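You operate a simulated robot arm through the tools that you are given. There is no shell and no other tool. Be economical: measure what you need, move in short steps, check, and stop when the job is done.

You run a simulated robot arm. Do the job below in one go: nothing can be reset, and whatever is moved stays where it is left.

JOB
Wipe board No. 92 with the folded grey cloth, then fill its mark box with the green chalk.
Fine: put cloth and chalk back; leave the other board. A coat counts when it lies all over at full strength: go over it till it gets no stronger. What is to be rubbed or washed off counts as gone when no trace of it is left.

Only the result counts: the job must be done as asked and must still hold three seconds after the hand-in. Knocking over, shifting, dropping, spilling or breaking anything else fails it. Flat cloth is picked up by pressing the open fingertips on it (5 to 10 N) and closing them slowly along it; thin cloth reads only 2 to 8 mm in the jaws.

ROBOT AND FRAMES
A 6-joint arm with a two-finger parallel gripper, fixed in place. Base frame: the origin is at the foot of the arm, x ahead of it, y to its left, z up; the work surface is at about z = 0.4. Lengths are in cm, angles in rad, forces in N, time in s.
With the tool pointing down near the work surface it reaches from about 18 to 46 cm from the base axis. Its first joint turns from -1.222 to 1.222 rad. Payload 1.9 kg.
Tool frame: the origin (TCP) lies between the finger pads and is the grasp point; the fingertips stand 2.3 cm ahead of it; z points along the fingers, y is the line along which they close. Largest opening 9.4 cm; finger width 3.8, thickness 1; the body of the gripper, 5.4 by 9.6 cm, starts 3.9 cm behind the TCP.
Orientation is that of the tool frame in the base frame, as [roll, pitch, yaw] about the fixed x, y, z axes, in that order (R = Rz(yaw) Ry(pitch) Rx(roll)). With the fingers straight down and closing along the base's y, the tool's x points along the base's -x, its y along +y and its z along -z.

CONTROLS
- The arm moves only by the tool apply_moves. Its argument "increments" is text: rows parted by semicolons, each of 7 numbers parted by spaces: the gripper command, from -1 (shut) to 1 (fully open), values between in proportion, then the shift along the tool's x, y, z in cm, then the turn, a rotation vector about the tool's x, y, z in rad. In form: jaw x y z wx wy wz; .... A call has 1 to 12 rows; each row is the pose to reach, as a shift and turn from the pose commanded when the call began, along the tool's axes at that moment. Rows are played at 5 a second. More than 5 cm and 0.15 rad between two rows, or a gripper value outside its range, and nothing of the call is played. A pose out of reach is approached as far as the arm can. The call stops where the force on the tool passes 40 N (or 10 N more than at its start, if that is more) or the arm is blocked; 0.2 s more then pass. The fingers move at their own pace (about 10.8 cm/s each) and stop on an object; they squeeze with about 24 N. The grip force told is the motor's: it shows also when the fingers shut on nothing. Time passes only in rows, and 0.2 s behind the last, so rows that repeat a pose let the fingers close. The reply holds the time, the measured pose of the TCP, the force on the tool along the base axes, the opening and the grip force, in the units named above and with some noise, with the torque about the TCP (base axes, N m) and any sound that the robot's microphone picked up.
- Cameras (640 x 400 px; columns grow to the right, rows downward): "scene" is fixed at [5.43, 29.47, 44.46]; the picture's right is [-0.80, -0.61, 0.00], its down [-0.26, 0.35, -0.90] and it looks along [0.55, -0.72, -0.44] (base axes); focal length 310 px, centre (320, 200). "wrist" rides on the gripper at [8.6, 1.6, -7.4] in the tool frame; the picture's right is [-0.18, 0.98, 0.00], its down [-0.58, -0.11, -0.81] and it looks along [-0.79, -0.15, 0.59] (tool axes); focal length 243 px, centre (320, 200). There is no depth. A picture from a camera that has moved, and an enlarged one, comes with that camera's place and axes in the base frame and with its lens. The place of the scene camera against the robot may be out by one fixed shift of up to 2.5 cm in any direction.
- get_image(camera): a new picture of that camera. No time passes.
- inspect(camera, box): a new picture of the part [left, top, right, bottom] of that camera's present view, enlarged. No time passes.
- sign_off(): hands the job in; it is judged then, once.

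Go step by step. Nothing tells you positions but the pictures and the camera data: compare them with the known pose of the tool, close in by small moves and look again before you grip or let go. The budget is 120 turns and 68 pictures, counting those below and the enlarged ones. Unless the task says otherwise, let go and move clear before handing in, and close with one line.

The tools are called as name(argument=value, ...) on one line, values as JSON. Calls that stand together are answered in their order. apply_moves: Moves the arm, as the interface text tells. Its arguments: {"type":"object","properties":{"increments":{"type":"string"}},"required":["increments"]} The other tools are called the same way: get_image (camera) takes a picture; inspect (camera, box) takes an enlarged picture of a part of a camera's view; sign_off () hands the job in.

At the start:

```text
t: 0.0
position: [34.03, -9.93, 27.23]
tcp_rot: [3.141, -0.001, 3.14]
force: [0.2, -0.8, 0.5]
ft_torque: [0.02, 0.06, -0.01]
grip_width: 9.41
finger_force: 0.1
```

scene: 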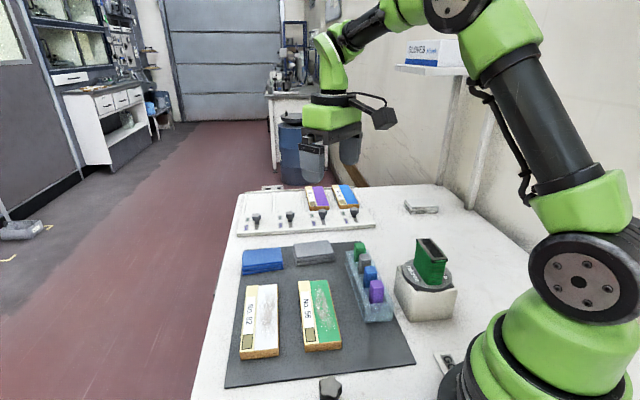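
wrist: 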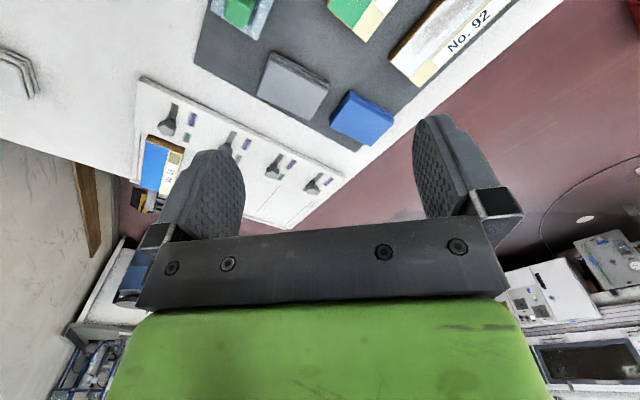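

I see two boards on a dark mat, two folded cloths (blue, grey) and a chalk tray. I'll look closer before moving.

inspect(camera="scene", box=[220, 230, 420, 390])

inspect(camera="scene", box=[230, 170, 470, 320])

inspect(camera="wrist", box=[120, 0, 560, 240])

```text
2.50 times, centred on (320, 310) of scene
camera zoom: at [5.43, 29.47, 44.46], right [-0.8, -0.61, 0.0], down [-0.26, 0.35, -0.9], along [0.55, -0.72, -0.44], focal length 776 px, centre (320, -75)
```

zoom: 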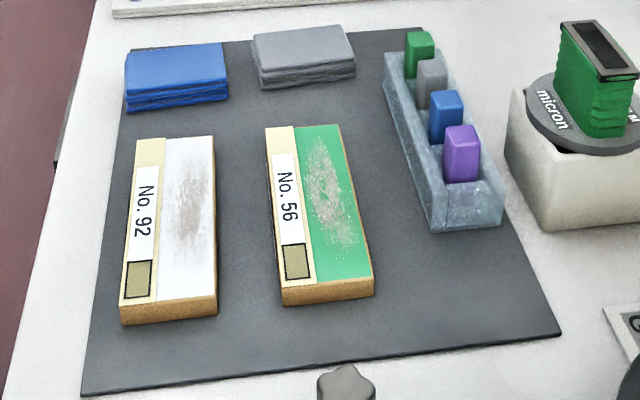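

```text
2.67 times, centred on (350, 245) of scene
camera zoom: at [5.43, 29.47, 44.46], right [-0.8, -0.61, 0.0], down [-0.26, 0.35, -0.9], along [0.55, -0.72, -0.44], focal length 828 px, centre (240, 80)
```

zoom: 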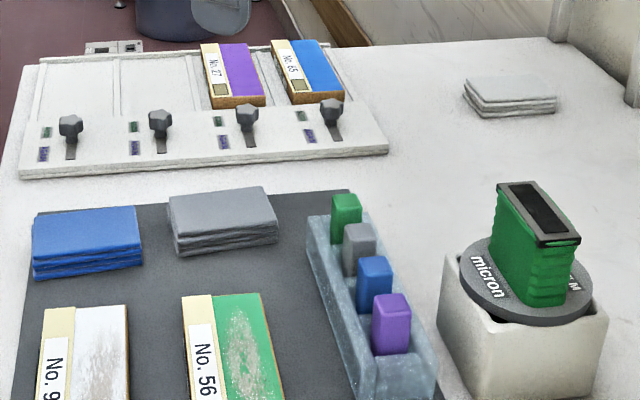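

```text
1.45 times, centred on (340, 120) of wrist
camera zoom: at [25.29, -8.33, 34.62], right [0.18, 0.98, 0.0], down [0.58, -0.11, 0.81], along [0.79, -0.15, -0.59], focal length 353 px, centre (291, 316)
```

zoom: 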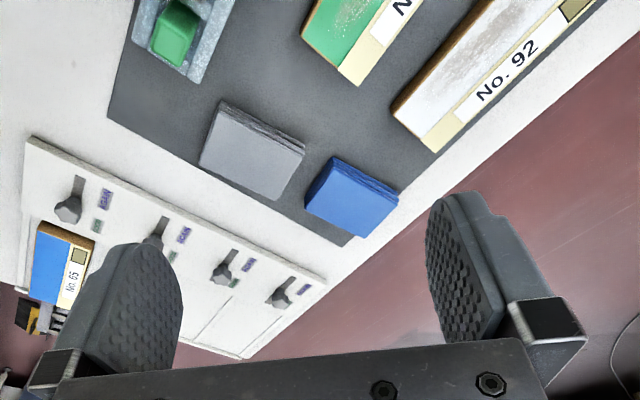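

The items are turned about 45° on the mat; the grey cloth is near (42,-15) and board 92 near (36,7). I'll move in lower for a better wrist view.

apply_moves(increments="1 -1 -0.5 4 0 0 0; 1 -1 -1 8 0 0 0; 1 -1 -1 11 0 0 0; 1 -1 -1 11 0 0 0")

get_image(camera="wrist")

get_image(camera="scene")

```text
t: 1.0
position: [35.18, -10.94, 16.26]
tcp_rot: [3.141, 0.001, 3.141]
force: [0.1, 0.3, 0.3]
ft_torque: [-0.01, 0.0, 0.0]
grip_width: 9.39
finger_force: 0.0
```

```text
62 pictures are left
camera wrist: at [26.34, -9.24, 23.55], right [0.18, 0.98, 0.0], down [0.58, -0.11, 0.81], along [0.79, -0.15, -0.59], focal length 243 px, centre (320, 200)
```

wrist: 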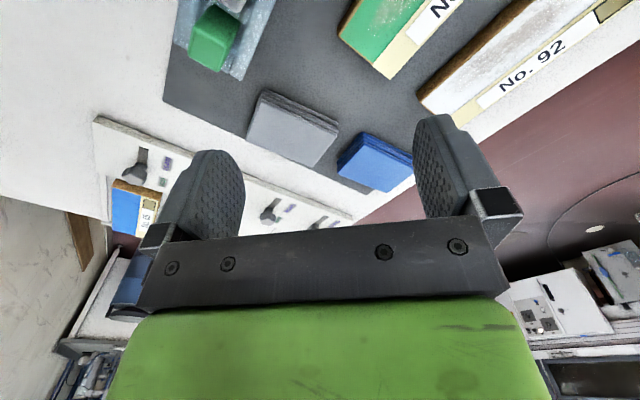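

```text
61 pictures are left
```

scene: 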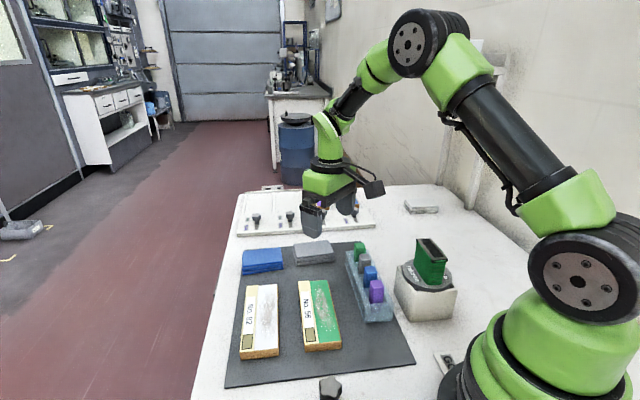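

I'll turn the tool 45° to line up with the cloth and move above it.

apply_moves(increments="1 -1 -0.6 0 0 0 -0.131; 1 -2 -1.2 0 0 0 -0.262; 1 -3 -2 1 0 0 -0.393; 1 -4 -2.6 2 0 0 -0.524; 1 -5.5 -3.3 3 0 0 -0.655; 1 -6.8 -4.1 4 0 0 -0.785; 1 -6.8 -4.1 4 0 0 -0.785")

get_image(camera="wrist")

inspect(camera="scene", box=[220, 180, 420, 305])

```text
t: 2.6
position: [42.0, -14.86, 12.24]
tcp_rot: [-3.14, 0.0, -2.356]
force: [-0.5, 0.3, 0.0]
ft_torque: [0.0, -0.01, -0.03]
grip_width: 9.41
finger_force: 0.1
```

```text
60 pictures are left
camera wrist: at [34.59, -19.86, 19.59], right [-0.57, 0.82, 0.0], down [0.49, 0.33, 0.81], along [0.67, 0.46, -0.59], focal length 243 px, centre (320, 200)
```

wrist: 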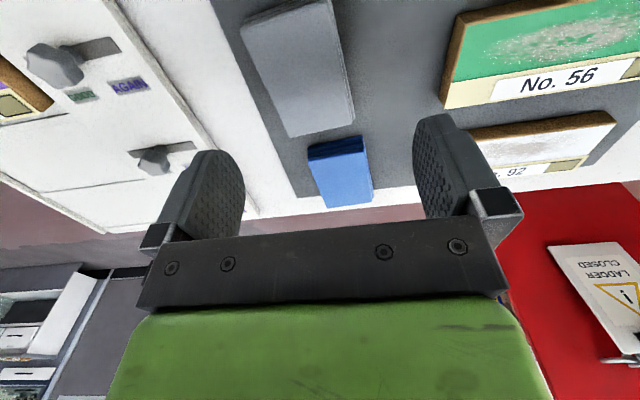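

```text
3.20 times, centred on (320, 242) of scene
camera zoom: at [5.43, 29.47, 44.46], right [-0.8, -0.61, 0.0], down [-0.26, 0.35, -0.9], along [0.55, -0.72, -0.44], focal length 993 px, centre (320, 64)
```

zoom: 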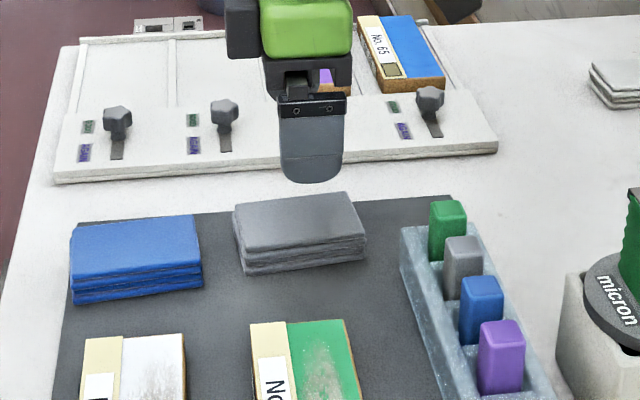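

The cloth looks like a folded stack about 8.5 x 5.8 x 2 cm centred near (42.6,-15.6). I'll descend astride it and check.

apply_moves(increments="1 0.1 -0.8 2 0 0 0; 1 0.1 -0.8 4 0 0 0; 1 0.1 -0.8 5.5 0 0 0; 1 0.1 -0.8 5.5 0 0 0")

get_image(camera="wrist")

inspect(camera="scene", box=[220, 180, 420, 305])

```text
t: 3.6
position: [42.42, -15.74, 6.52]
tcp_rot: [-3.141, 0.001, -2.358]
force: [-0.2, 1.2, -0.7]
ft_torque: [0.0, 0.0, 0.0]
grip_width: 9.39
finger_force: 0.0
```

```text
58 pictures are left
camera wrist: at [35.07, -20.68, 13.99], right [-0.56, 0.83, 0.0], down [0.49, 0.33, 0.81], along [0.67, 0.45, -0.59], focal length 243 px, centre (320, 200)
```

wrist: 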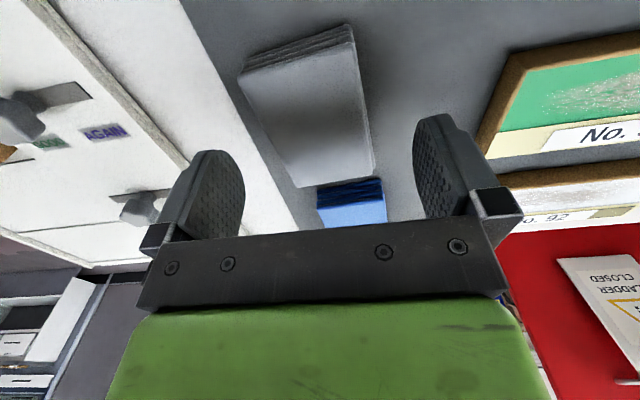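

```text
3.20 times, centred on (320, 242) of scene
camera zoom: at [5.43, 29.47, 44.46], right [-0.8, -0.61, 0.0], down [-0.26, 0.35, -0.9], along [0.55, -0.72, -0.44], focal length 993 px, centre (320, 64)
```

zoom: 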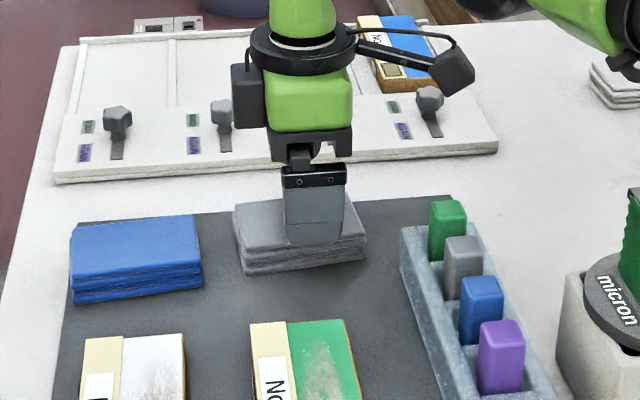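

The stack's centre comes out at (42.7,-15.6), turned about 49°. I'll align, go down with the tips at about z=1.3, and close gently around it.

apply_moves(increments="1 -0.2 -0.1 0 0 0 -0.06; 1 -0.2 -0.1 1.5 0 0 -0.06; 1 -0.2 -0.1 2.9 0 0 -0.06; 1 -0.2 -0.1 2.9 0 0 -0.06")

get_image(camera="wrist")

inspect(camera="scene", box=[220, 180, 420, 305])

```text
t: 4.6
position: [42.61, -15.68, 3.7]
tcp_rot: [3.141, 0.001, -2.297]
force: [0.4, -0.7, -0.3]
ft_torque: [0.02, -0.01, 0.0]
grip_width: 9.4
finger_force: 0.0
```

```text
56 pictures are left
camera wrist: at [35.63, -21.0, 11.08], right [-0.61, 0.79, 0.0], down [0.47, 0.36, 0.81], along [0.64, 0.49, -0.59], focal length 243 px, centre (320, 200)
```

wrist: 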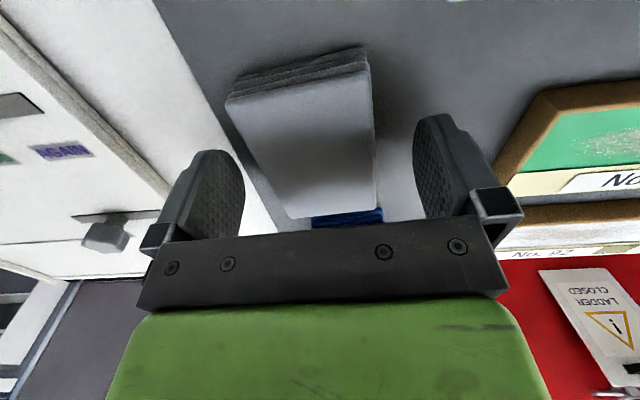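

```text
3.20 times, centred on (320, 242) of scene
camera zoom: at [5.43, 29.47, 44.46], right [-0.8, -0.61, 0.0], down [-0.26, 0.35, -0.9], along [0.55, -0.72, -0.44], focal length 993 px, centre (320, 64)
```

zoom: 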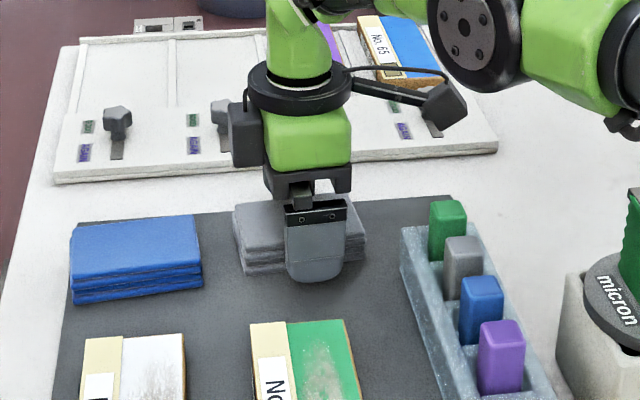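

The fingers are astride the stack. Closing step by step.

apply_moves(increments="0.5 0 0 0 0 0 0; 0.3 0 0 0 0 0 0; 0.2 0 0 0 0 0 0; 0.1 0 0 0 0 0 0; 0 0 0 0 0 0 0; 0 0 0 0 0 0 0")

get_image(camera="wrist")

```text
t: 6.0
position: [42.71, -15.75, 3.75]
tcp_rot: [3.141, 0.0, -2.297]
force: [-0.1, 0.5, 0.4]
ft_torque: [-0.02, 0.02, 0.05]
grip_width: 5.7
finger_force: 23.6
```

```text
54 pictures are left
camera wrist: at [35.63, -21.0, 11.09], right [-0.61, 0.79, 0.0], down [0.47, 0.36, 0.81], along [0.64, 0.49, -0.59], focal length 243 px, centre (320, 200)
```

wrist: 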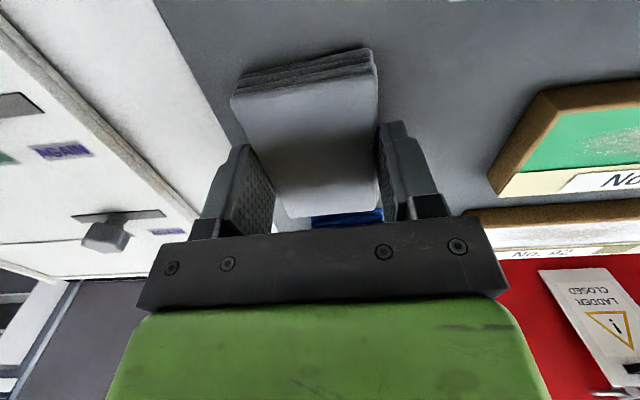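

The cloth is held like a block (5.7 cm, 23.6 N). Its home is TCP (42.66,-15.71,3.7), yaw -2.297. Lifting.

apply_moves(increments="-0.3 0 0 -1 0 0 0; -0.3 0 0 -4 0 0 0; -0.3 0 0 -8 0 0 0; -0.3 0 0 -8 0 0 0")

get_image(camera="wrist")

get_image(camera="scene")

```text
t: 7.0
position: [42.44, -15.64, 11.73]
tcp_rot: [3.141, -0.001, -2.296]
force: [-0.8, 0.2, -1.0]
ft_torque: [-0.01, -0.01, 0.02]
grip_width: 5.68
finger_force: 23.2
```

```text
53 pictures are left
camera wrist: at [35.5, -20.93, 19.12], right [-0.61, 0.79, 0.0], down [0.47, 0.36, 0.81], along [0.64, 0.49, -0.59], focal length 243 px, centre (320, 200)
```

wrist: 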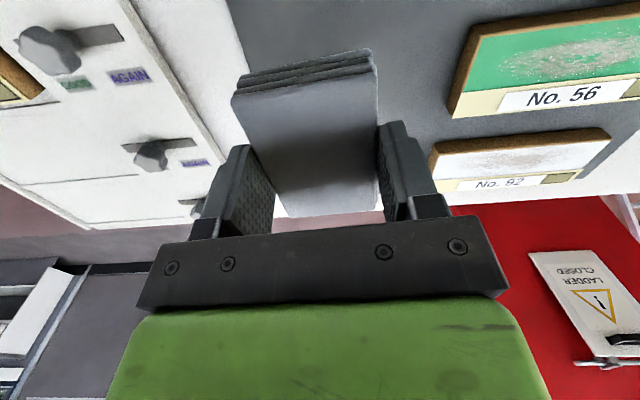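

```text
52 pictures are left
```

scene: 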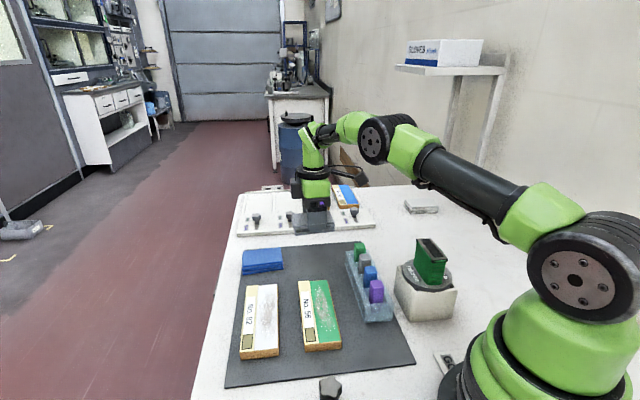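

The cloth is securely held. Next I'll measure board 92 with the wrist camera.

inspect(camera="wrist", box=[400, 0, 640, 210])

inspect(camera="scene", box=[225, 260, 365, 370])

```text
1.90 times, centred on (520, 105) of wrist
camera zoom: at [35.5, -20.93, 19.12], right [-0.61, 0.79, 0.0], down [0.47, 0.36, 0.81], along [0.64, 0.49, -0.59], focal length 462 px, centre (-61, 381)
```

zoom: 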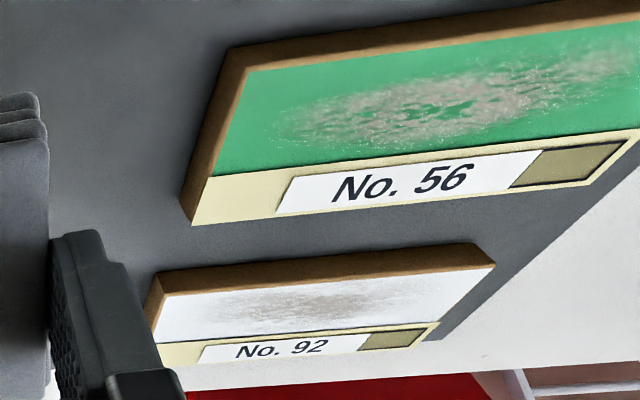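

```text
3.64 times, centred on (295, 315) of scene
camera zoom: at [5.43, 29.47, 44.46], right [-0.8, -0.61, 0.0], down [-0.26, 0.35, -0.9], along [0.55, -0.72, -0.44], focal length 1129 px, centre (411, -218)
```

zoom: 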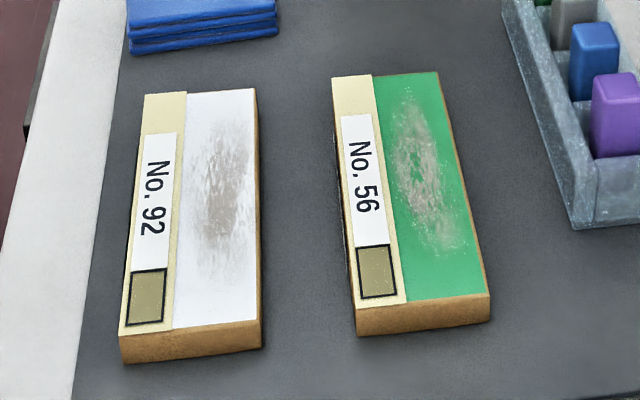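

Board 92's centre is near (38.5,4.9), its long axis at 135°. I'll carry the cloth above it.

apply_moves(increments="-0.3 -2 2.7 0 0 0 0; -0.3 -4.1 5.5 0 0 0 0; -0.3 -6.2 8.3 0 0 0 0.03; -0.3 -8.3 11.1 0 0 0 0.059; -0.3 -10.4 13.9 1 0 0 0.059; -0.3 -12.45 16.6 2.2 0 0 0.059; -0.3 -12.45 16.6 2.2 0 0 0.059")

inspect(camera="scene", box=[200, 200, 420, 380])

get_image(camera="wrist")

```text
t: 8.6
position: [38.2, 4.64, 9.59]
tcp_rot: [-3.141, -0.001, -2.356]
force: [1.6, 0.0, 0.4]
ft_torque: [0.02, 0.05, -0.03]
grip_width: 5.7
finger_force: 23.9
```

```text
2.22 times, centred on (310, 290) of scene
camera zoom: at [5.43, 29.47, 44.46], right [-0.8, -0.61, 0.0], down [-0.26, 0.35, -0.9], along [0.55, -0.72, -0.44], focal length 690 px, centre (342, 0)
```

zoom: 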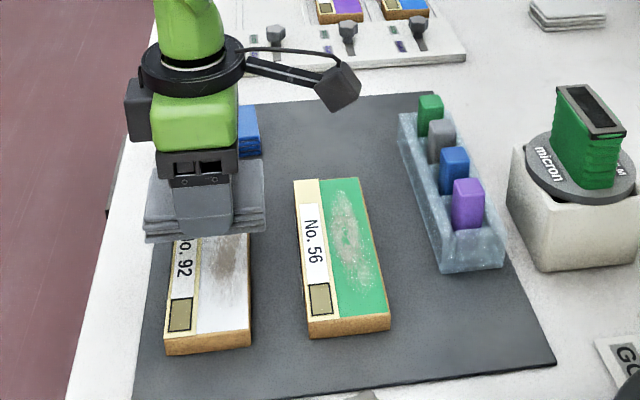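

```text
48 pictures are left
camera wrist: at [30.84, -0.32, 16.94], right [-0.56, 0.83, 0.0], down [0.49, 0.33, 0.81], along [0.67, 0.46, -0.59], focal length 243 px, centre (320, 200)
```

wrist: 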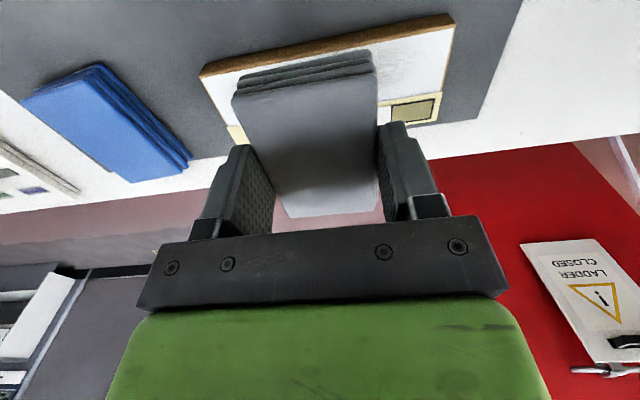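

Board 92 lies as estimated, centre about (38.2,5.1). I'll go to its upper end and descend softly to contact.

apply_moves(increments="-0.3 0 -2.2 0 0 0 0; -0.3 0 -4.4 1 0 0 0; -0.3 0 -4.4 2.5 0 0 0; -0.3 0 -4.4 3.3 0 0 0; -0.3 0 -4.4 3.6 0 0 0; -0.3 0 -4.4 3.8 0 0 0")

```text
t: 10.0
position: [41.5, 1.39, 5.65]
tcp_rot: [-3.141, 0.001, -2.356]
force: [-0.5, -0.2, 0.3]
ft_torque: [-0.03, 0.03, 0.0]
grip_width: 5.7
finger_force: 23.9
```

apply_moves(increments="-0.3 0 0 0.1 0 0 0; -0.3 0 0 0.2 0 0 0; -0.3 0 0 0.3 0 0 0")

inspect(camera="scene", box=[200, 220, 340, 370])

```text
t: 10.8
position: [41.53, 1.49, 5.42]
tcp_rot: [-3.141, -0.001, -2.356]
force: [-4.5, -2.3, 11.0]
ft_torque: [-0.02, 0.16, 0.03]
grip_width: 5.7
finger_force: 24.5
```

```text
2.67 times, centred on (270, 295) of scene
camera zoom: at [5.42, 29.47, 44.46], right [-0.8, -0.61, 0.0], down [-0.26, 0.35, -0.9], along [0.55, -0.72, -0.44], focal length 828 px, centre (453, -53)
```

zoom: 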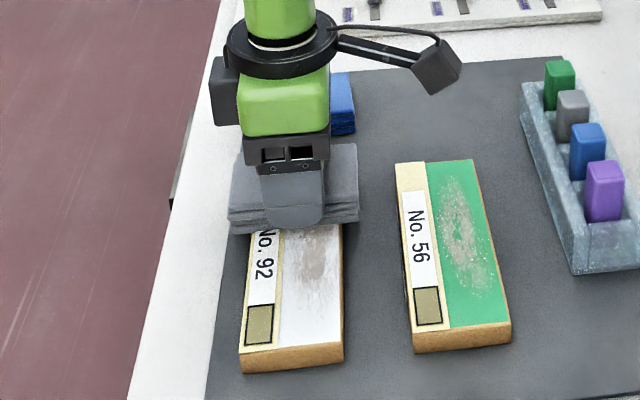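

Contact at 11 N. I'll ease slightly and stroke along the board toward the near end.

apply_moves(increments="-0.3 0 0.2 -0.1 0 0 0; -0.3 0 1 -0.1 0 0 0; -0.3 0 2 -0.1 0 0 0; -0.3 0 3 -0.1 0 0 0")

inspect(camera="scene", box=[200, 220, 340, 370])

```text
t: 11.8
position: [39.53, 3.76, 5.66]
tcp_rot: [-3.141, -0.002, -2.356]
force: [0.7, -0.2, -0.2]
ft_torque: [0.01, 0.02, -0.01]
grip_width: 5.69
finger_force: 24.4
```

```text
2.67 times, centred on (270, 295) of scene
camera zoom: at [5.43, 29.47, 44.46], right [-0.8, -0.61, 0.0], down [-0.26, 0.35, -0.9], along [0.55, -0.72, -0.44], focal length 828 px, centre (453, -53)
```

zoom: 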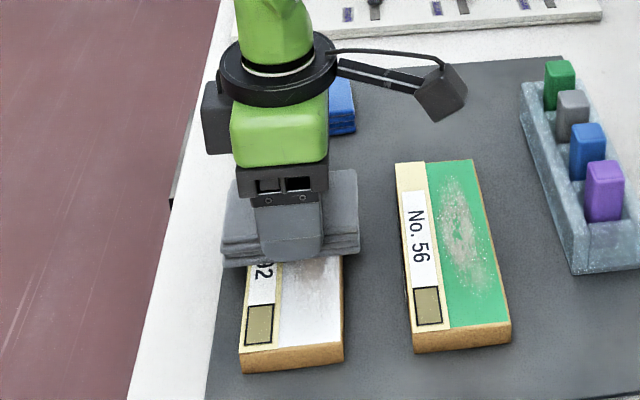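

The easing lost contact; the board hasn't moved. I'll find a light press again.

apply_moves(increments="-0.3 0 0 0.07 0 0 0; -0.3 0 0 0.14 0 0 0; -0.3 0 0 0.14 0 0 0")

```text
t: 12.6
position: [39.41, 3.57, 5.46]
tcp_rot: [-3.141, -0.001, -2.356]
force: [0.2, -0.3, 0.1]
ft_torque: [0.0, -0.01, -0.01]
grip_width: 5.68
finger_force: 23.6
```

apply_moves(increments="-0.3 0 0 0.03 0 0 0; -0.3 0 0 0.07 0 0 0; -0.3 0 0 0.07 0 0 0")

```text
t: 13.4
position: [39.48, 3.58, 5.43]
tcp_rot: [-3.139, 0.001, -2.357]
force: [-0.8, 2.5, 15.2]
ft_torque: [0.11, 0.08, -0.01]
grip_width: 5.68
finger_force: 24.3
```

Contact found at about z=5.44. I'll stroke the full length there.

apply_moves(increments="-0.3 0 -0.8 -0.02 0 0 0; -0.3 0 -1.6 -0.02 0 0 0; -0.3 0 -2.4 -0.02 0 0 0; -0.3 0 -3.2 -0.02 0 0 0; -0.3 0 -2.4 -0.02 0 0 0; -0.3 0 -1.6 -0.02 0 0 0; -0.3 0 -0.8 -0.02 0 0 0; -0.3 0 0 -0.02 0 0 0; -0.3 0 0.8 -0.02 0 0 0; -0.3 0 1.6 -0.02 0 0 0; -0.3 0 2.4 -0.02 0 0 0; -0.3 0 3.2 -0.02 0 0 0")

inspect(camera="scene", box=[200, 220, 340, 370])

```text
t: 16.0
position: [37.14, 5.88, 5.51]
tcp_rot: [-3.139, 0.0, -2.357]
force: [5.0, -5.8, 13.8]
ft_torque: [-0.21, -0.14, 0.0]
grip_width: 5.7
finger_force: 24.2
```

```text
2.67 times, centred on (270, 295) of scene
camera zoom: at [5.42, 29.47, 44.46], right [-0.8, -0.61, 0.0], down [-0.26, 0.35, -0.9], along [0.55, -0.72, -0.44], focal length 828 px, centre (453, -53)
```

zoom: 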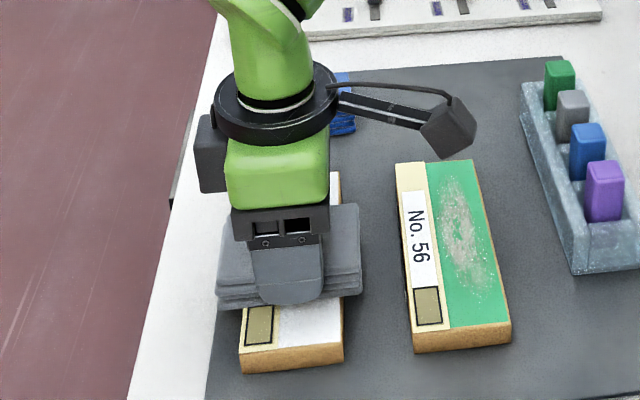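

Board stays put and it's being wiped (about 14 N). Continue to the near end and back over the whole length.

apply_moves(increments="-0.3 0 0.8 0 0 0 0; -0.3 0 1.6 0 0 0 0; -0.3 0 2.4 0 0 0 0; -0.3 0 3.1 0 0 0 0; -0.3 0 2 0 0 0 0; -0.3 0 1 0 0 0 0; -0.3 0 0 0 0 0 0; -0.3 0 -1 0 0 0 0; -0.3 0 -2 0 0 0 0; -0.3 0 -3 0 0 0 0; -0.3 0 -4 0 0 0 0; -0.3 0 -5 0 0 0 0")

apply_moves(increments="-0.3 0 -1 0 0 0 0; -0.3 0 -0.5 0 0 0 0; -0.3 0 0.5 0 0 0 0; -0.3 0 1.3 0 0 0 0; -0.3 0 2.1 0 0 0 0; -0.3 0 2.9 0 0 0 0; -0.3 0 3.7 0 0 0 0; -0.3 0 4.5 0 0 0 0; -0.3 0 5.3 0 0 0 0; -0.3 0 6.1 0 0 0 0; -0.3 0 7 0 0 0 0; -0.3 0 8 0 0 0 0")

```text
t: 18.6
position: [40.7, 2.23, 5.58]
tcp_rot: [-3.14, -0.001, -2.355]
force: [0.0, -0.1, 0.3]
ft_torque: [0.03, 0.01, 0.0]
grip_width: 5.7
finger_force: 24.1
```

```text
t: 21.2
position: [35.08, 8.08, 5.41]
tcp_rot: [-3.139, -0.001, -2.357]
force: [2.2, -2.6, 4.6]
ft_torque: [-0.04, -0.06, 0.04]
grip_width: 5.68
finger_force: 23.4
```

Lift off and check the board.

apply_moves(increments="-0.3 0 0 -3 0 0 0; -0.3 2 -3 -6 0 0 0; -0.3 4 -6.5 -8 0 0 0; -0.3 5 -10 -8 0 0 0; -0.3 6 -13 -8 0 0 0; -0.3 6 -13 -8 0 0 0")

inspect(camera="scene", box=[225, 260, 365, 370])

get_image(camera="wrist")

```text
t: 22.6
position: [39.97, -5.2, 13.65]
tcp_rot: [3.14, 0.0, -2.356]
force: [0.1, 0.2, -0.4]
ft_torque: [0.02, -0.01, 0.01]
grip_width: 5.72
finger_force: 23.6
```

```text
3.64 times, centred on (295, 315) of scene
camera zoom: at [5.43, 29.47, 44.46], right [-0.8, -0.61, 0.0], down [-0.26, 0.35, -0.9], along [0.55, -0.72, -0.44], focal length 1129 px, centre (411, -218)
```

zoom: 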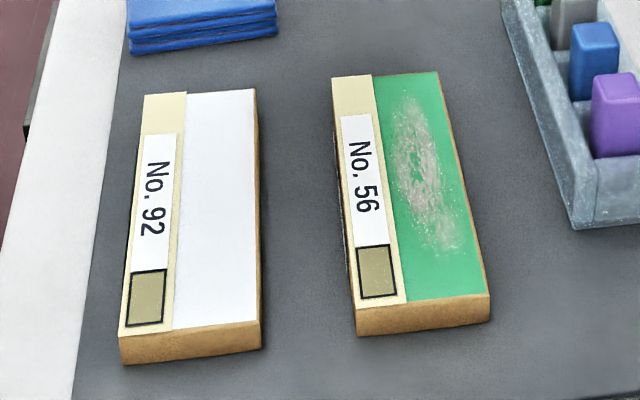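

```text
43 pictures are left
camera wrist: at [32.57, -10.08, 20.94], right [-0.57, 0.82, 0.0], down [0.49, 0.33, 0.81], along [0.67, 0.46, -0.59], focal length 243 px, centre (320, 200)
```

wrist: 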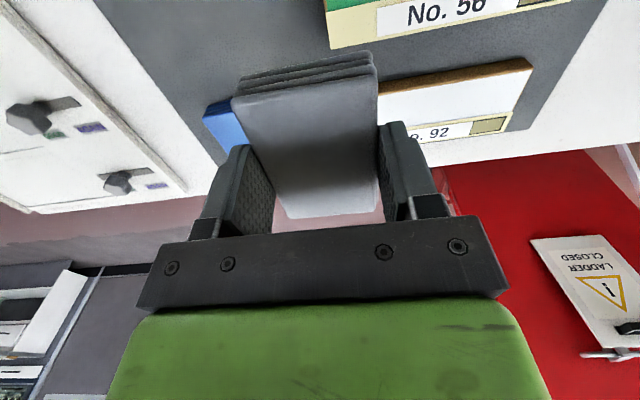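

It looks clean and unmoved; a tighter check for faint traces.

inspect(camera="scene", box=[245, 280, 290, 345])

```text
6.15 times, centred on (268, 312) of scene
camera zoom: at [5.43, 29.47, 44.46], right [-0.8, -0.61, 0.0], down [-0.26, 0.35, -0.9], along [0.55, -0.72, -0.44], focal length 1910 px, centre (643, -492)
```

zoom: 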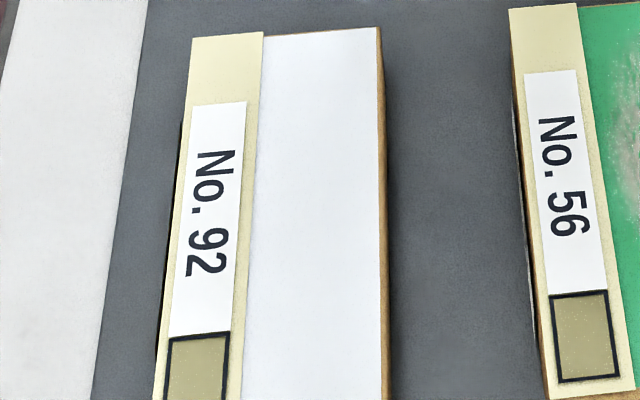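

Looks clean. For safety I'll do one more firm pass, since contact was lost at the upper end in the last one.

apply_moves(increments="-0.3 -2 1.3 1 0 0 0; -0.3 -4 2.6 3 0 0 0; -0.3 -6 4 5 0 0 0; -0.3 -6 4 7 0 0 0; -0.3 -6 4 7.7 0 0 0; -0.3 -6 4 8 0 0 0; -0.3 -6 4 8 0 0 0")

apply_moves(increments="-0.3 0 0 0.03 0 0 0; -0.3 0 0 0.06 0 0 0; -0.3 0 0 0.06 0 0 0")

```text
t: 24.2
position: [41.45, 1.68, 5.47]
tcp_rot: [3.141, -0.001, -2.356]
force: [-2.1, 1.4, 4.6]
ft_torque: [0.09, 0.06, -0.02]
grip_width: 5.71
finger_force: 24.1
```

```text
t: 25.0
position: [41.43, 1.6, 5.57]
tcp_rot: [-3.139, 0.002, -2.357]
force: [0.6, 0.7, 7.5]
ft_torque: [0.08, 0.04, -0.04]
grip_width: 5.68
finger_force: 24.1
```

apply_moves(increments="-0.3 0 0.8 0.02 0 0 0; -0.3 0 1.6 0.02 0 0 0; -0.3 0 2.4 0.02 0 0 0; -0.3 0 3.2 0.02 0 0 0; -0.3 0 4 0.02 0 0 0; -0.3 0 4.8 0.02 0 0 0; -0.3 0 5.6 0.02 0 0 0; -0.3 0 6.4 0.02 0 0 0; -0.3 0 7.2 0.02 0 0 0; -0.3 0 8 0.02 0 0 0; -0.3 0 8.6 0.02 0 0 0; -0.3 0 9 0.02 0 0 0")

apply_moves(increments="-0.3 0 -0.8 0 0 0 0; -0.3 0 -1.6 0 0 0 0; -0.3 0 -2.4 0 0 0 0; -0.3 0 -3.2 0 0 0 0; -0.3 0 -4 0 0 0 0; -0.3 0 -4.8 0 0 0 0; -0.3 0 -5.6 0 0 0 0; -0.3 0 -6.4 0 0 0 0; -0.3 0 -7.2 0 0 0 0; -0.3 0 -8 0 0 0 0; -0.3 0 -8.6 0 0 0 0; -0.3 0 -9 0 0 0 0")

```text
t: 27.6
position: [35.0, 8.13, 5.26]
tcp_rot: [-3.139, 0.001, -2.356]
force: [9.8, -9.0, 27.2]
ft_torque: [-0.37, -0.35, 0.01]
grip_width: 5.7
finger_force: 23.8
```

```text
t: 30.2
position: [41.29, 1.57, 5.41]
tcp_rot: [3.141, 0.001, -2.358]
force: [-0.3, -0.2, 0.3]
ft_torque: [0.01, 0.02, 0.04]
grip_width: 5.68
finger_force: 24.2
```

Wiped with strong contact. Now bring the cloth back above its home spot.

apply_moves(increments="-0.3 0 0 -3 0 0 0; -0.3 1 -1 -7 0 0 0; -0.3 4 -4 -7 0 0 0; -0.3 6.5 -7 -7 0 0 0; -0.3 9 -10 -7 0 0 -0.03; -0.3 11.4 -13 -7 0 0 -0.059; -0.3 11.4 -13 -7 0 0 -0.059; -0.3 11.4 -13 -7 0 0 -0.059")

inspect(camera="scene", box=[225, 200, 405, 370])

```text
t: 32.0
position: [42.42, -15.6, 12.47]
tcp_rot: [-3.139, 0.001, -2.296]
force: [-0.3, -0.8, -0.7]
ft_torque: [0.02, 0.03, 0.02]
grip_width: 5.69
finger_force: 24.1
```

```text
2.35 times, centred on (315, 285) of scene
camera zoom: at [5.43, 29.47, 44.46], right [-0.8, -0.61, 0.0], down [-0.26, 0.35, -0.9], along [0.55, -0.72, -0.44], focal length 730 px, centre (332, 0)
```

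zoom: 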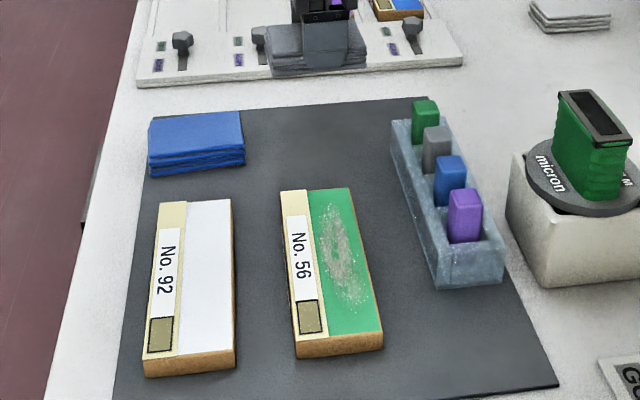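

Board clean. Lowering the cloth onto its spot.

apply_moves(increments="-0.3 -0.05 -0.1 3 0 0 0; -0.3 -0.05 -0.1 6 0 0 0; -0.3 -0.05 -0.1 8 0 0 0; -0.3 -0.05 -0.1 8.5 0 0 0; -0.3 -0.05 -0.1 8.7 0 0 0; -0.3 -0.05 -0.1 8.75 0 0 0")

```text
t: 33.4
position: [42.73, -15.6, 3.62]
tcp_rot: [3.141, -0.001, -2.297]
force: [0.1, 0.0, 0.5]
ft_torque: [-0.02, 0.0, -0.02]
grip_width: 5.7
finger_force: 24.4
```

apply_moves(increments="-0.3 0 0 0.04 0 0 0; -0.3 0 0 0.08 0 0 0; -0.3 0 0 0.08 0 0 0")

```text
t: 34.2
position: [42.67, -15.45, 3.52]
tcp_rot: [-3.14, -0.001, -2.295]
force: [0.3, 0.8, -0.8]
ft_torque: [-0.01, -0.04, -0.01]
grip_width: 5.7
finger_force: 23.9
```

apply_moves(increments="-0.3 0 0 0.05 0 0 0; -0.3 0 0 0.1 0 0 0; -0.3 0 0 0.15 0 0 0")

inspect(camera="scene", box=[220, 180, 420, 305])

```text
t: 35.0
position: [42.71, -15.61, 3.56]
tcp_rot: [-3.136, 0.0, -2.297]
force: [-6.0, 0.8, 20.3]
ft_torque: [0.0, 0.49, -0.01]
grip_width: 5.71
finger_force: 24.5
```

```text
3.20 times, centred on (320, 242) of scene
camera zoom: at [5.42, 29.47, 44.46], right [-0.8, -0.61, 0.0], down [-0.26, 0.35, -0.9], along [0.55, -0.72, -0.44], focal length 993 px, centre (320, 64)
```

zoom: 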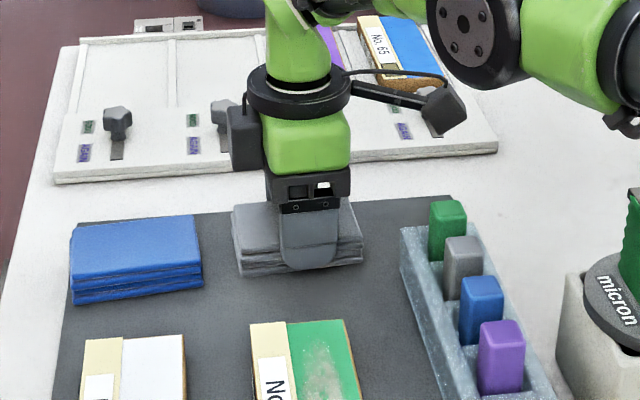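

It's seated. Easing off, opening and rising.

apply_moves(increments="-0.3 0 0 -0.08 0 0 0; -0.3 0 0 -0.08 0 0 0; 0.3 0 0 -0.08 0 0 0; 0.6 0 0 -0.08 0 0 0; 0.8 0 0 -0.08 0 0 0; 0.8 0 0 -0.08 0 0 0")

apply_moves(increments="0.8 0 0 -2 0 0 0; 0.8 0 0 -6 0 0 0; 0.8 0 0 -10 0 0 0; 0.8 0 0 -10 0 0 0")

inspect(camera="scene", box=[220, 180, 420, 305])

get_image(camera="wrist")

```text
t: 36.4
position: [42.56, -15.56, 3.51]
tcp_rot: [-3.141, -0.001, -2.297]
force: [-0.4, -0.1, 0.8]
ft_torque: [-0.03, 0.01, -0.03]
grip_width: 8.45
finger_force: 0.1
```

```text
t: 37.4
position: [42.55, -15.66, 13.68]
tcp_rot: [3.141, 0.0, -2.296]
force: [-0.4, 0.3, 1.0]
ft_torque: [0.0, 0.01, -0.03]
grip_width: 8.47
finger_force: 0.2
```

```text
3.20 times, centred on (320, 242) of scene
camera zoom: at [5.43, 29.47, 44.46], right [-0.8, -0.61, 0.0], down [-0.26, 0.35, -0.9], along [0.55, -0.72, -0.44], focal length 993 px, centre (320, 64)
```

zoom: 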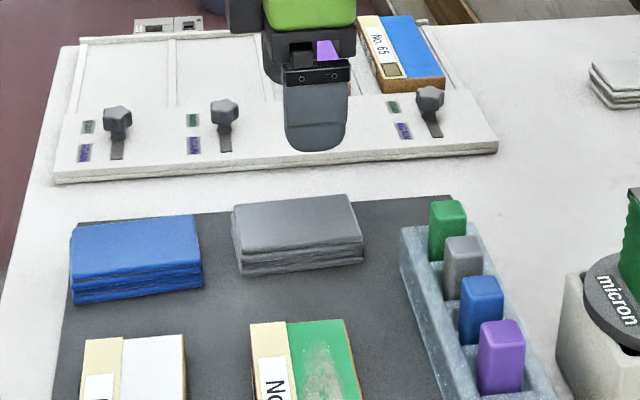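

```text
38 pictures are left
camera wrist: at [35.43, -21.01, 21.04], right [-0.61, 0.79, 0.0], down [0.47, 0.36, 0.81], along [0.64, 0.49, -0.59], focal length 243 px, centre (320, 200)
```

wrist: 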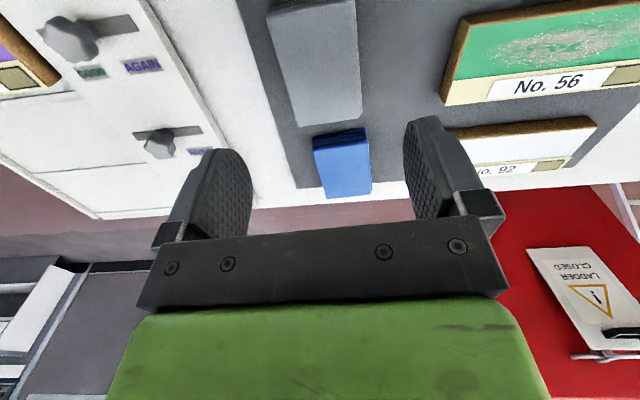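

The cloth is back in place. Next is the green chalk near (32,-18); I'll turn the tool so it closes across the tray and move above it.

apply_moves(increments="0.8 0.7 0.5 0 0 0 0.136; 0.8 1.5 1 0 0 0 0.272; 0.8 2.2 1.5 0 0 0 0.408; 0.8 3 2 0 0 0 0.544; 0.8 3.7 2.5 0 0 0 0.68; 0.8 4.5 3 0 0 0 0.816; 0.8 5.2 3.5 0 0 0 0.952; 0.8 6 4 0 0 0 1.088; 0.8 6.7 4.6 0 0 0 1.224; 0.8 7.5 5.1 0 0 0 1.36; 0.8 8.2 5.6 0 0 0 1.496; 0.8 8.9 6.1 0 0 0 1.631")

get_image(camera="wrist")

inspect(camera="scene", box=[320, 190, 480, 330])

```text
t: 40.0
position: [32.11, -18.03, 13.48]
tcp_rot: [-3.141, 0.0, 2.355]
force: [-0.1, -1.5, 0.3]
ft_torque: [0.0, -0.01, 0.0]
grip_width: 8.43
finger_force: 0.0
```

```text
37 pictures are left
camera wrist: at [27.12, -10.79, 20.81], right [0.83, 0.56, 0.0], down [0.33, -0.49, 0.81], along [0.45, -0.67, -0.59], focal length 243 px, centre (320, 200)
```

wrist: 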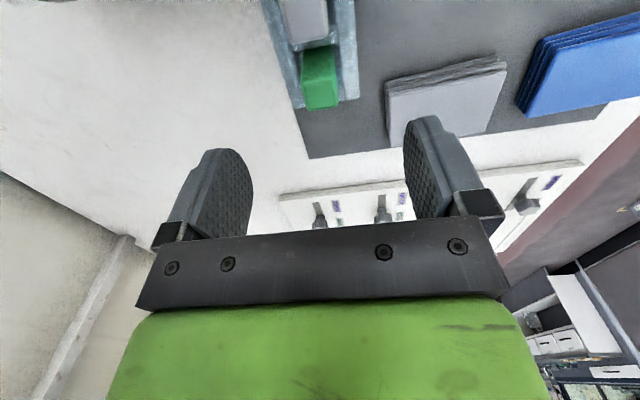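

```text
2.86 times, centred on (400, 260) of scene
camera zoom: at [5.43, 29.47, 44.46], right [-0.8, -0.61, 0.0], down [-0.26, 0.35, -0.9], along [0.55, -0.72, -0.44], focal length 887 px, centre (91, 29)
```

zoom: 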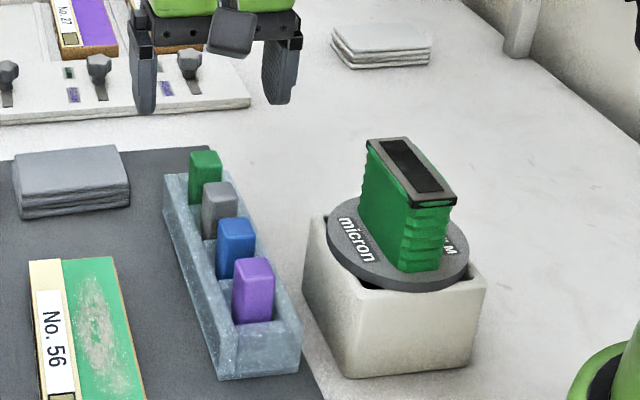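

inspect(camera="wrist", box=[240, 0, 400, 120])

```text
3.33 times, centred on (320, 60) of wrist
camera zoom: at [27.12, -10.79, 20.81], right [0.83, 0.56, 0.0], down [0.33, -0.49, 0.81], along [0.45, -0.67, -0.59], focal length 809 px, centre (320, 667)
```

zoom: 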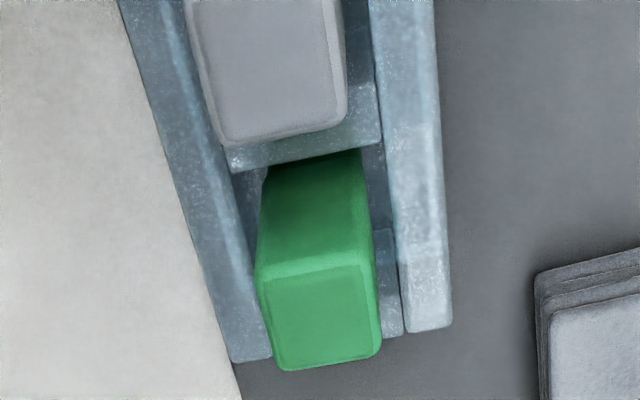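

The chalk top is about 2.4 x 2.1 cm at (32.7,-19.1), z about 4. I'll centre and descend partway to check tray wall height.

apply_moves(increments="0.4 -0.6 -0.2 1 0 0 0; 0.4 -1.2 -0.3 3 0 0 0; 0.4 -1.2 -0.3 5 0 0 0; 0.4 -1.2 -0.3 5 0 0 0")

inspect(camera="wrist", box=[180, 0, 460, 210])

inspect(camera="scene", box=[320, 220, 420, 330])

```text
t: 41.0
position: [32.82, -19.46, 8.46]
tcp_rot: [3.141, 0.002, 2.355]
force: [-0.4, 0.8, 0.1]
ft_torque: [0.0, 0.03, -0.01]
grip_width: 6.58
finger_force: 0.1
```

```text
1.90 times, centred on (320, 105) of wrist
camera zoom: at [27.71, -12.03, 15.78], right [0.83, 0.56, 0.0], down [0.33, -0.49, 0.81], along [0.46, -0.67, -0.59], focal length 462 px, centre (320, 381)
```

zoom: 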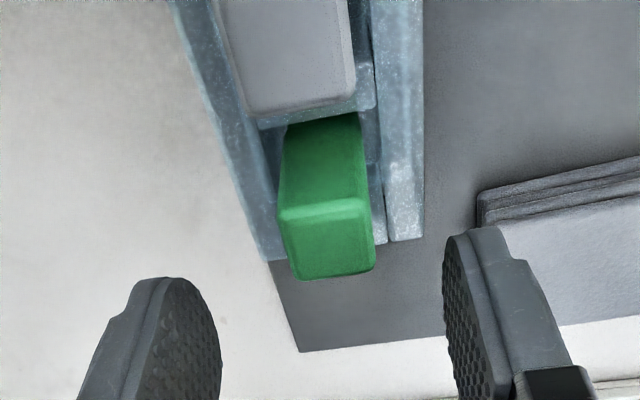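

```text
3.64 times, centred on (370, 275) of scene
camera zoom: at [5.43, 29.47, 44.46], right [-0.8, -0.61, 0.0], down [-0.26, 0.35, -0.9], along [0.55, -0.72, -0.44], focal length 1129 px, centre (138, -73)
```

zoom: 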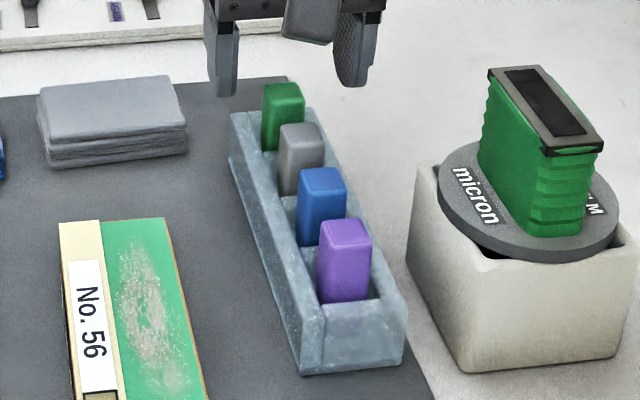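

Triangulating better: chalk top about z 5.4 at (32.3,-18.5). I'll shift and lower a little around it, staying above the tray walls.

apply_moves(increments="0.4 0.95 0.25 0 0 0 0; 0.4 0.95 0.25 1 0 0 0; 0.4 0.95 0.25 2 0 0 0; 0.4 0.95 0.25 2 0 0 0")

inspect(camera="wrist", box=[180, 0, 460, 210])

inspect(camera="scene", box=[320, 220, 420, 330])

```text
t: 42.0
position: [32.4, -18.54, 6.43]
tcp_rot: [-3.14, -0.001, 2.358]
force: [-0.6, 0.8, -0.5]
ft_torque: [-0.03, 0.01, 0.01]
grip_width: 6.58
finger_force: 0.1
```

```text
1.90 times, centred on (320, 105) of wrist
camera zoom: at [27.26, -11.19, 13.78], right [0.83, 0.56, 0.0], down [0.33, -0.49, 0.81], along [0.46, -0.67, -0.59], focal length 462 px, centre (320, 381)
```

zoom: 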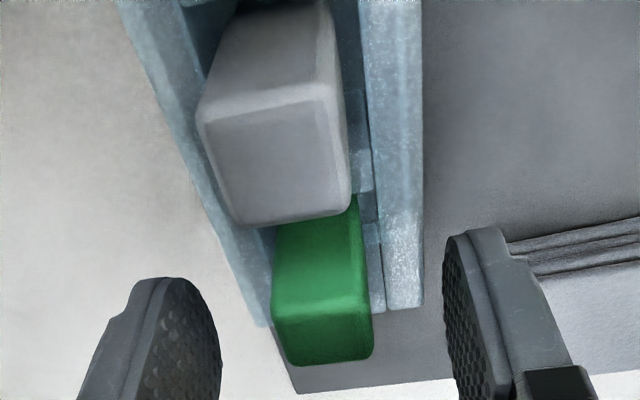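

```text
3.64 times, centred on (370, 275) of scene
camera zoom: at [5.43, 29.47, 44.46], right [-0.8, -0.61, 0.0], down [-0.26, 0.35, -0.9], along [0.55, -0.72, -0.44], focal length 1129 px, centre (138, -73)
```

zoom: 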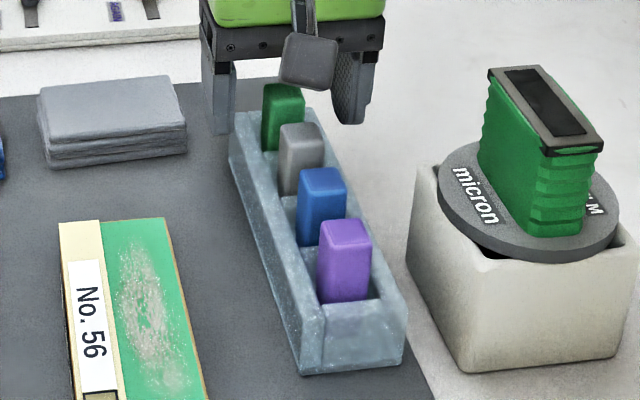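

Consistent triangulation puts the chalk top at z≈7, (31.6,-17.5), tray walls at z≈3.6. I'll shift 1.2 cm toward it and close.

apply_moves(increments="0.4 0.6 0.1 0 0 0 0; 0.4 1.2 0.13 0.1 0 0 0; 0.2 1.2 0.13 0.1 0 0 0; 0 1.2 0.13 0.1 0 0 0")

inspect(camera="wrist", box=[180, 0, 460, 210])

inspect(camera="scene", box=[320, 220, 420, 330])

```text
t: 43.0
position: [31.7, -17.62, 6.23]
tcp_rot: [3.138, 0.002, 2.356]
force: [3.3, 5.2, 9.4]
ft_torque: [0.15, 0.07, -0.22]
grip_width: 5.05
finger_force: 3.6
```

```text
1.90 times, centred on (320, 105) of wrist
camera zoom: at [26.59, -10.26, 13.76], right [0.83, 0.56, 0.0], down [0.33, -0.49, 0.81], along [0.46, -0.67, -0.59], focal length 462 px, centre (320, 381)
```

zoom: 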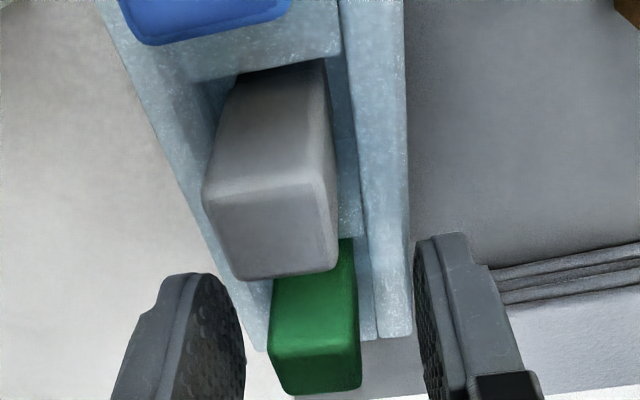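

```text
3.64 times, centred on (370, 275) of scene
camera zoom: at [5.42, 29.47, 44.46], right [-0.8, -0.61, 0.0], down [-0.26, 0.35, -0.9], along [0.55, -0.72, -0.44], focal length 1129 px, centre (138, -73)
```

zoom: 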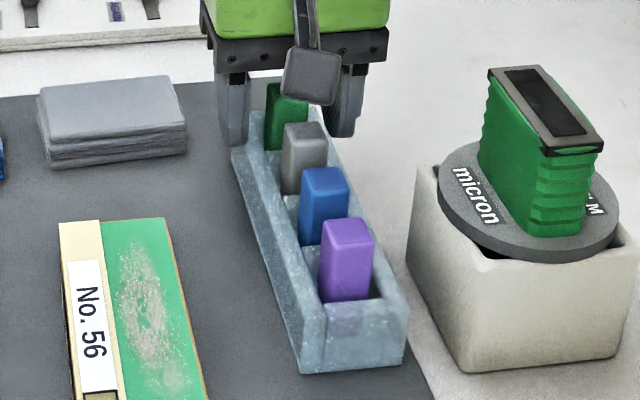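

A fingertip is touching the tray wall (walls higher than thought). I'll raise straight up at once and look.

apply_moves(increments="0.15 0 0 -0.4 0 0 0; 0.3 0 0 -0.9 0 0 0; 0.3 0 0 -0.9 0 0 0")

inspect(camera="wrist", box=[180, 0, 460, 210])

inspect(camera="scene", box=[320, 220, 420, 330])

```text
t: 43.8
position: [31.53, -17.48, 7.39]
tcp_rot: [-3.141, 0.001, 2.357]
force: [0.1, -0.6, -0.5]
ft_torque: [0.05, -0.02, 0.0]
grip_width: 6.12
finger_force: 0.0
```

```text
1.90 times, centred on (320, 105) of wrist
camera zoom: at [26.51, -10.22, 14.63], right [0.83, 0.56, 0.0], down [0.33, -0.49, 0.81], along [0.45, -0.67, -0.59], focal length 462 px, centre (320, 381)
```

zoom: 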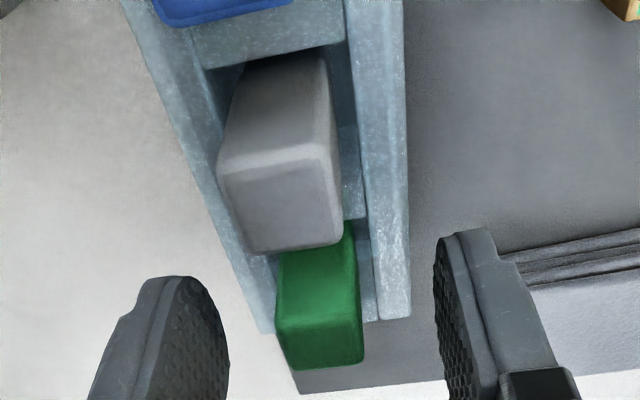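

```text
3.64 times, centred on (370, 275) of scene
camera zoom: at [5.43, 29.47, 44.46], right [-0.8, -0.61, 0.0], down [-0.26, 0.35, -0.9], along [0.55, -0.72, -0.44], focal length 1129 px, centre (138, -73)
```

zoom: 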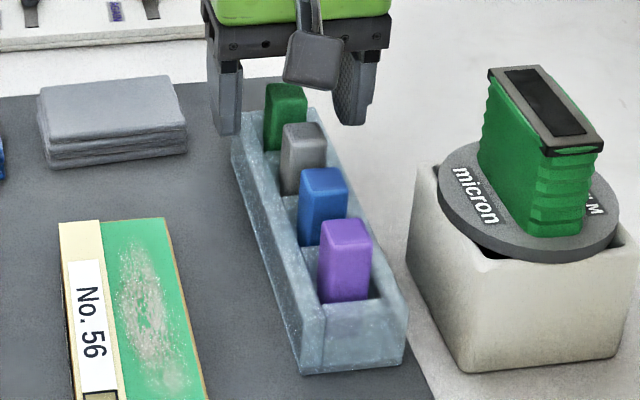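

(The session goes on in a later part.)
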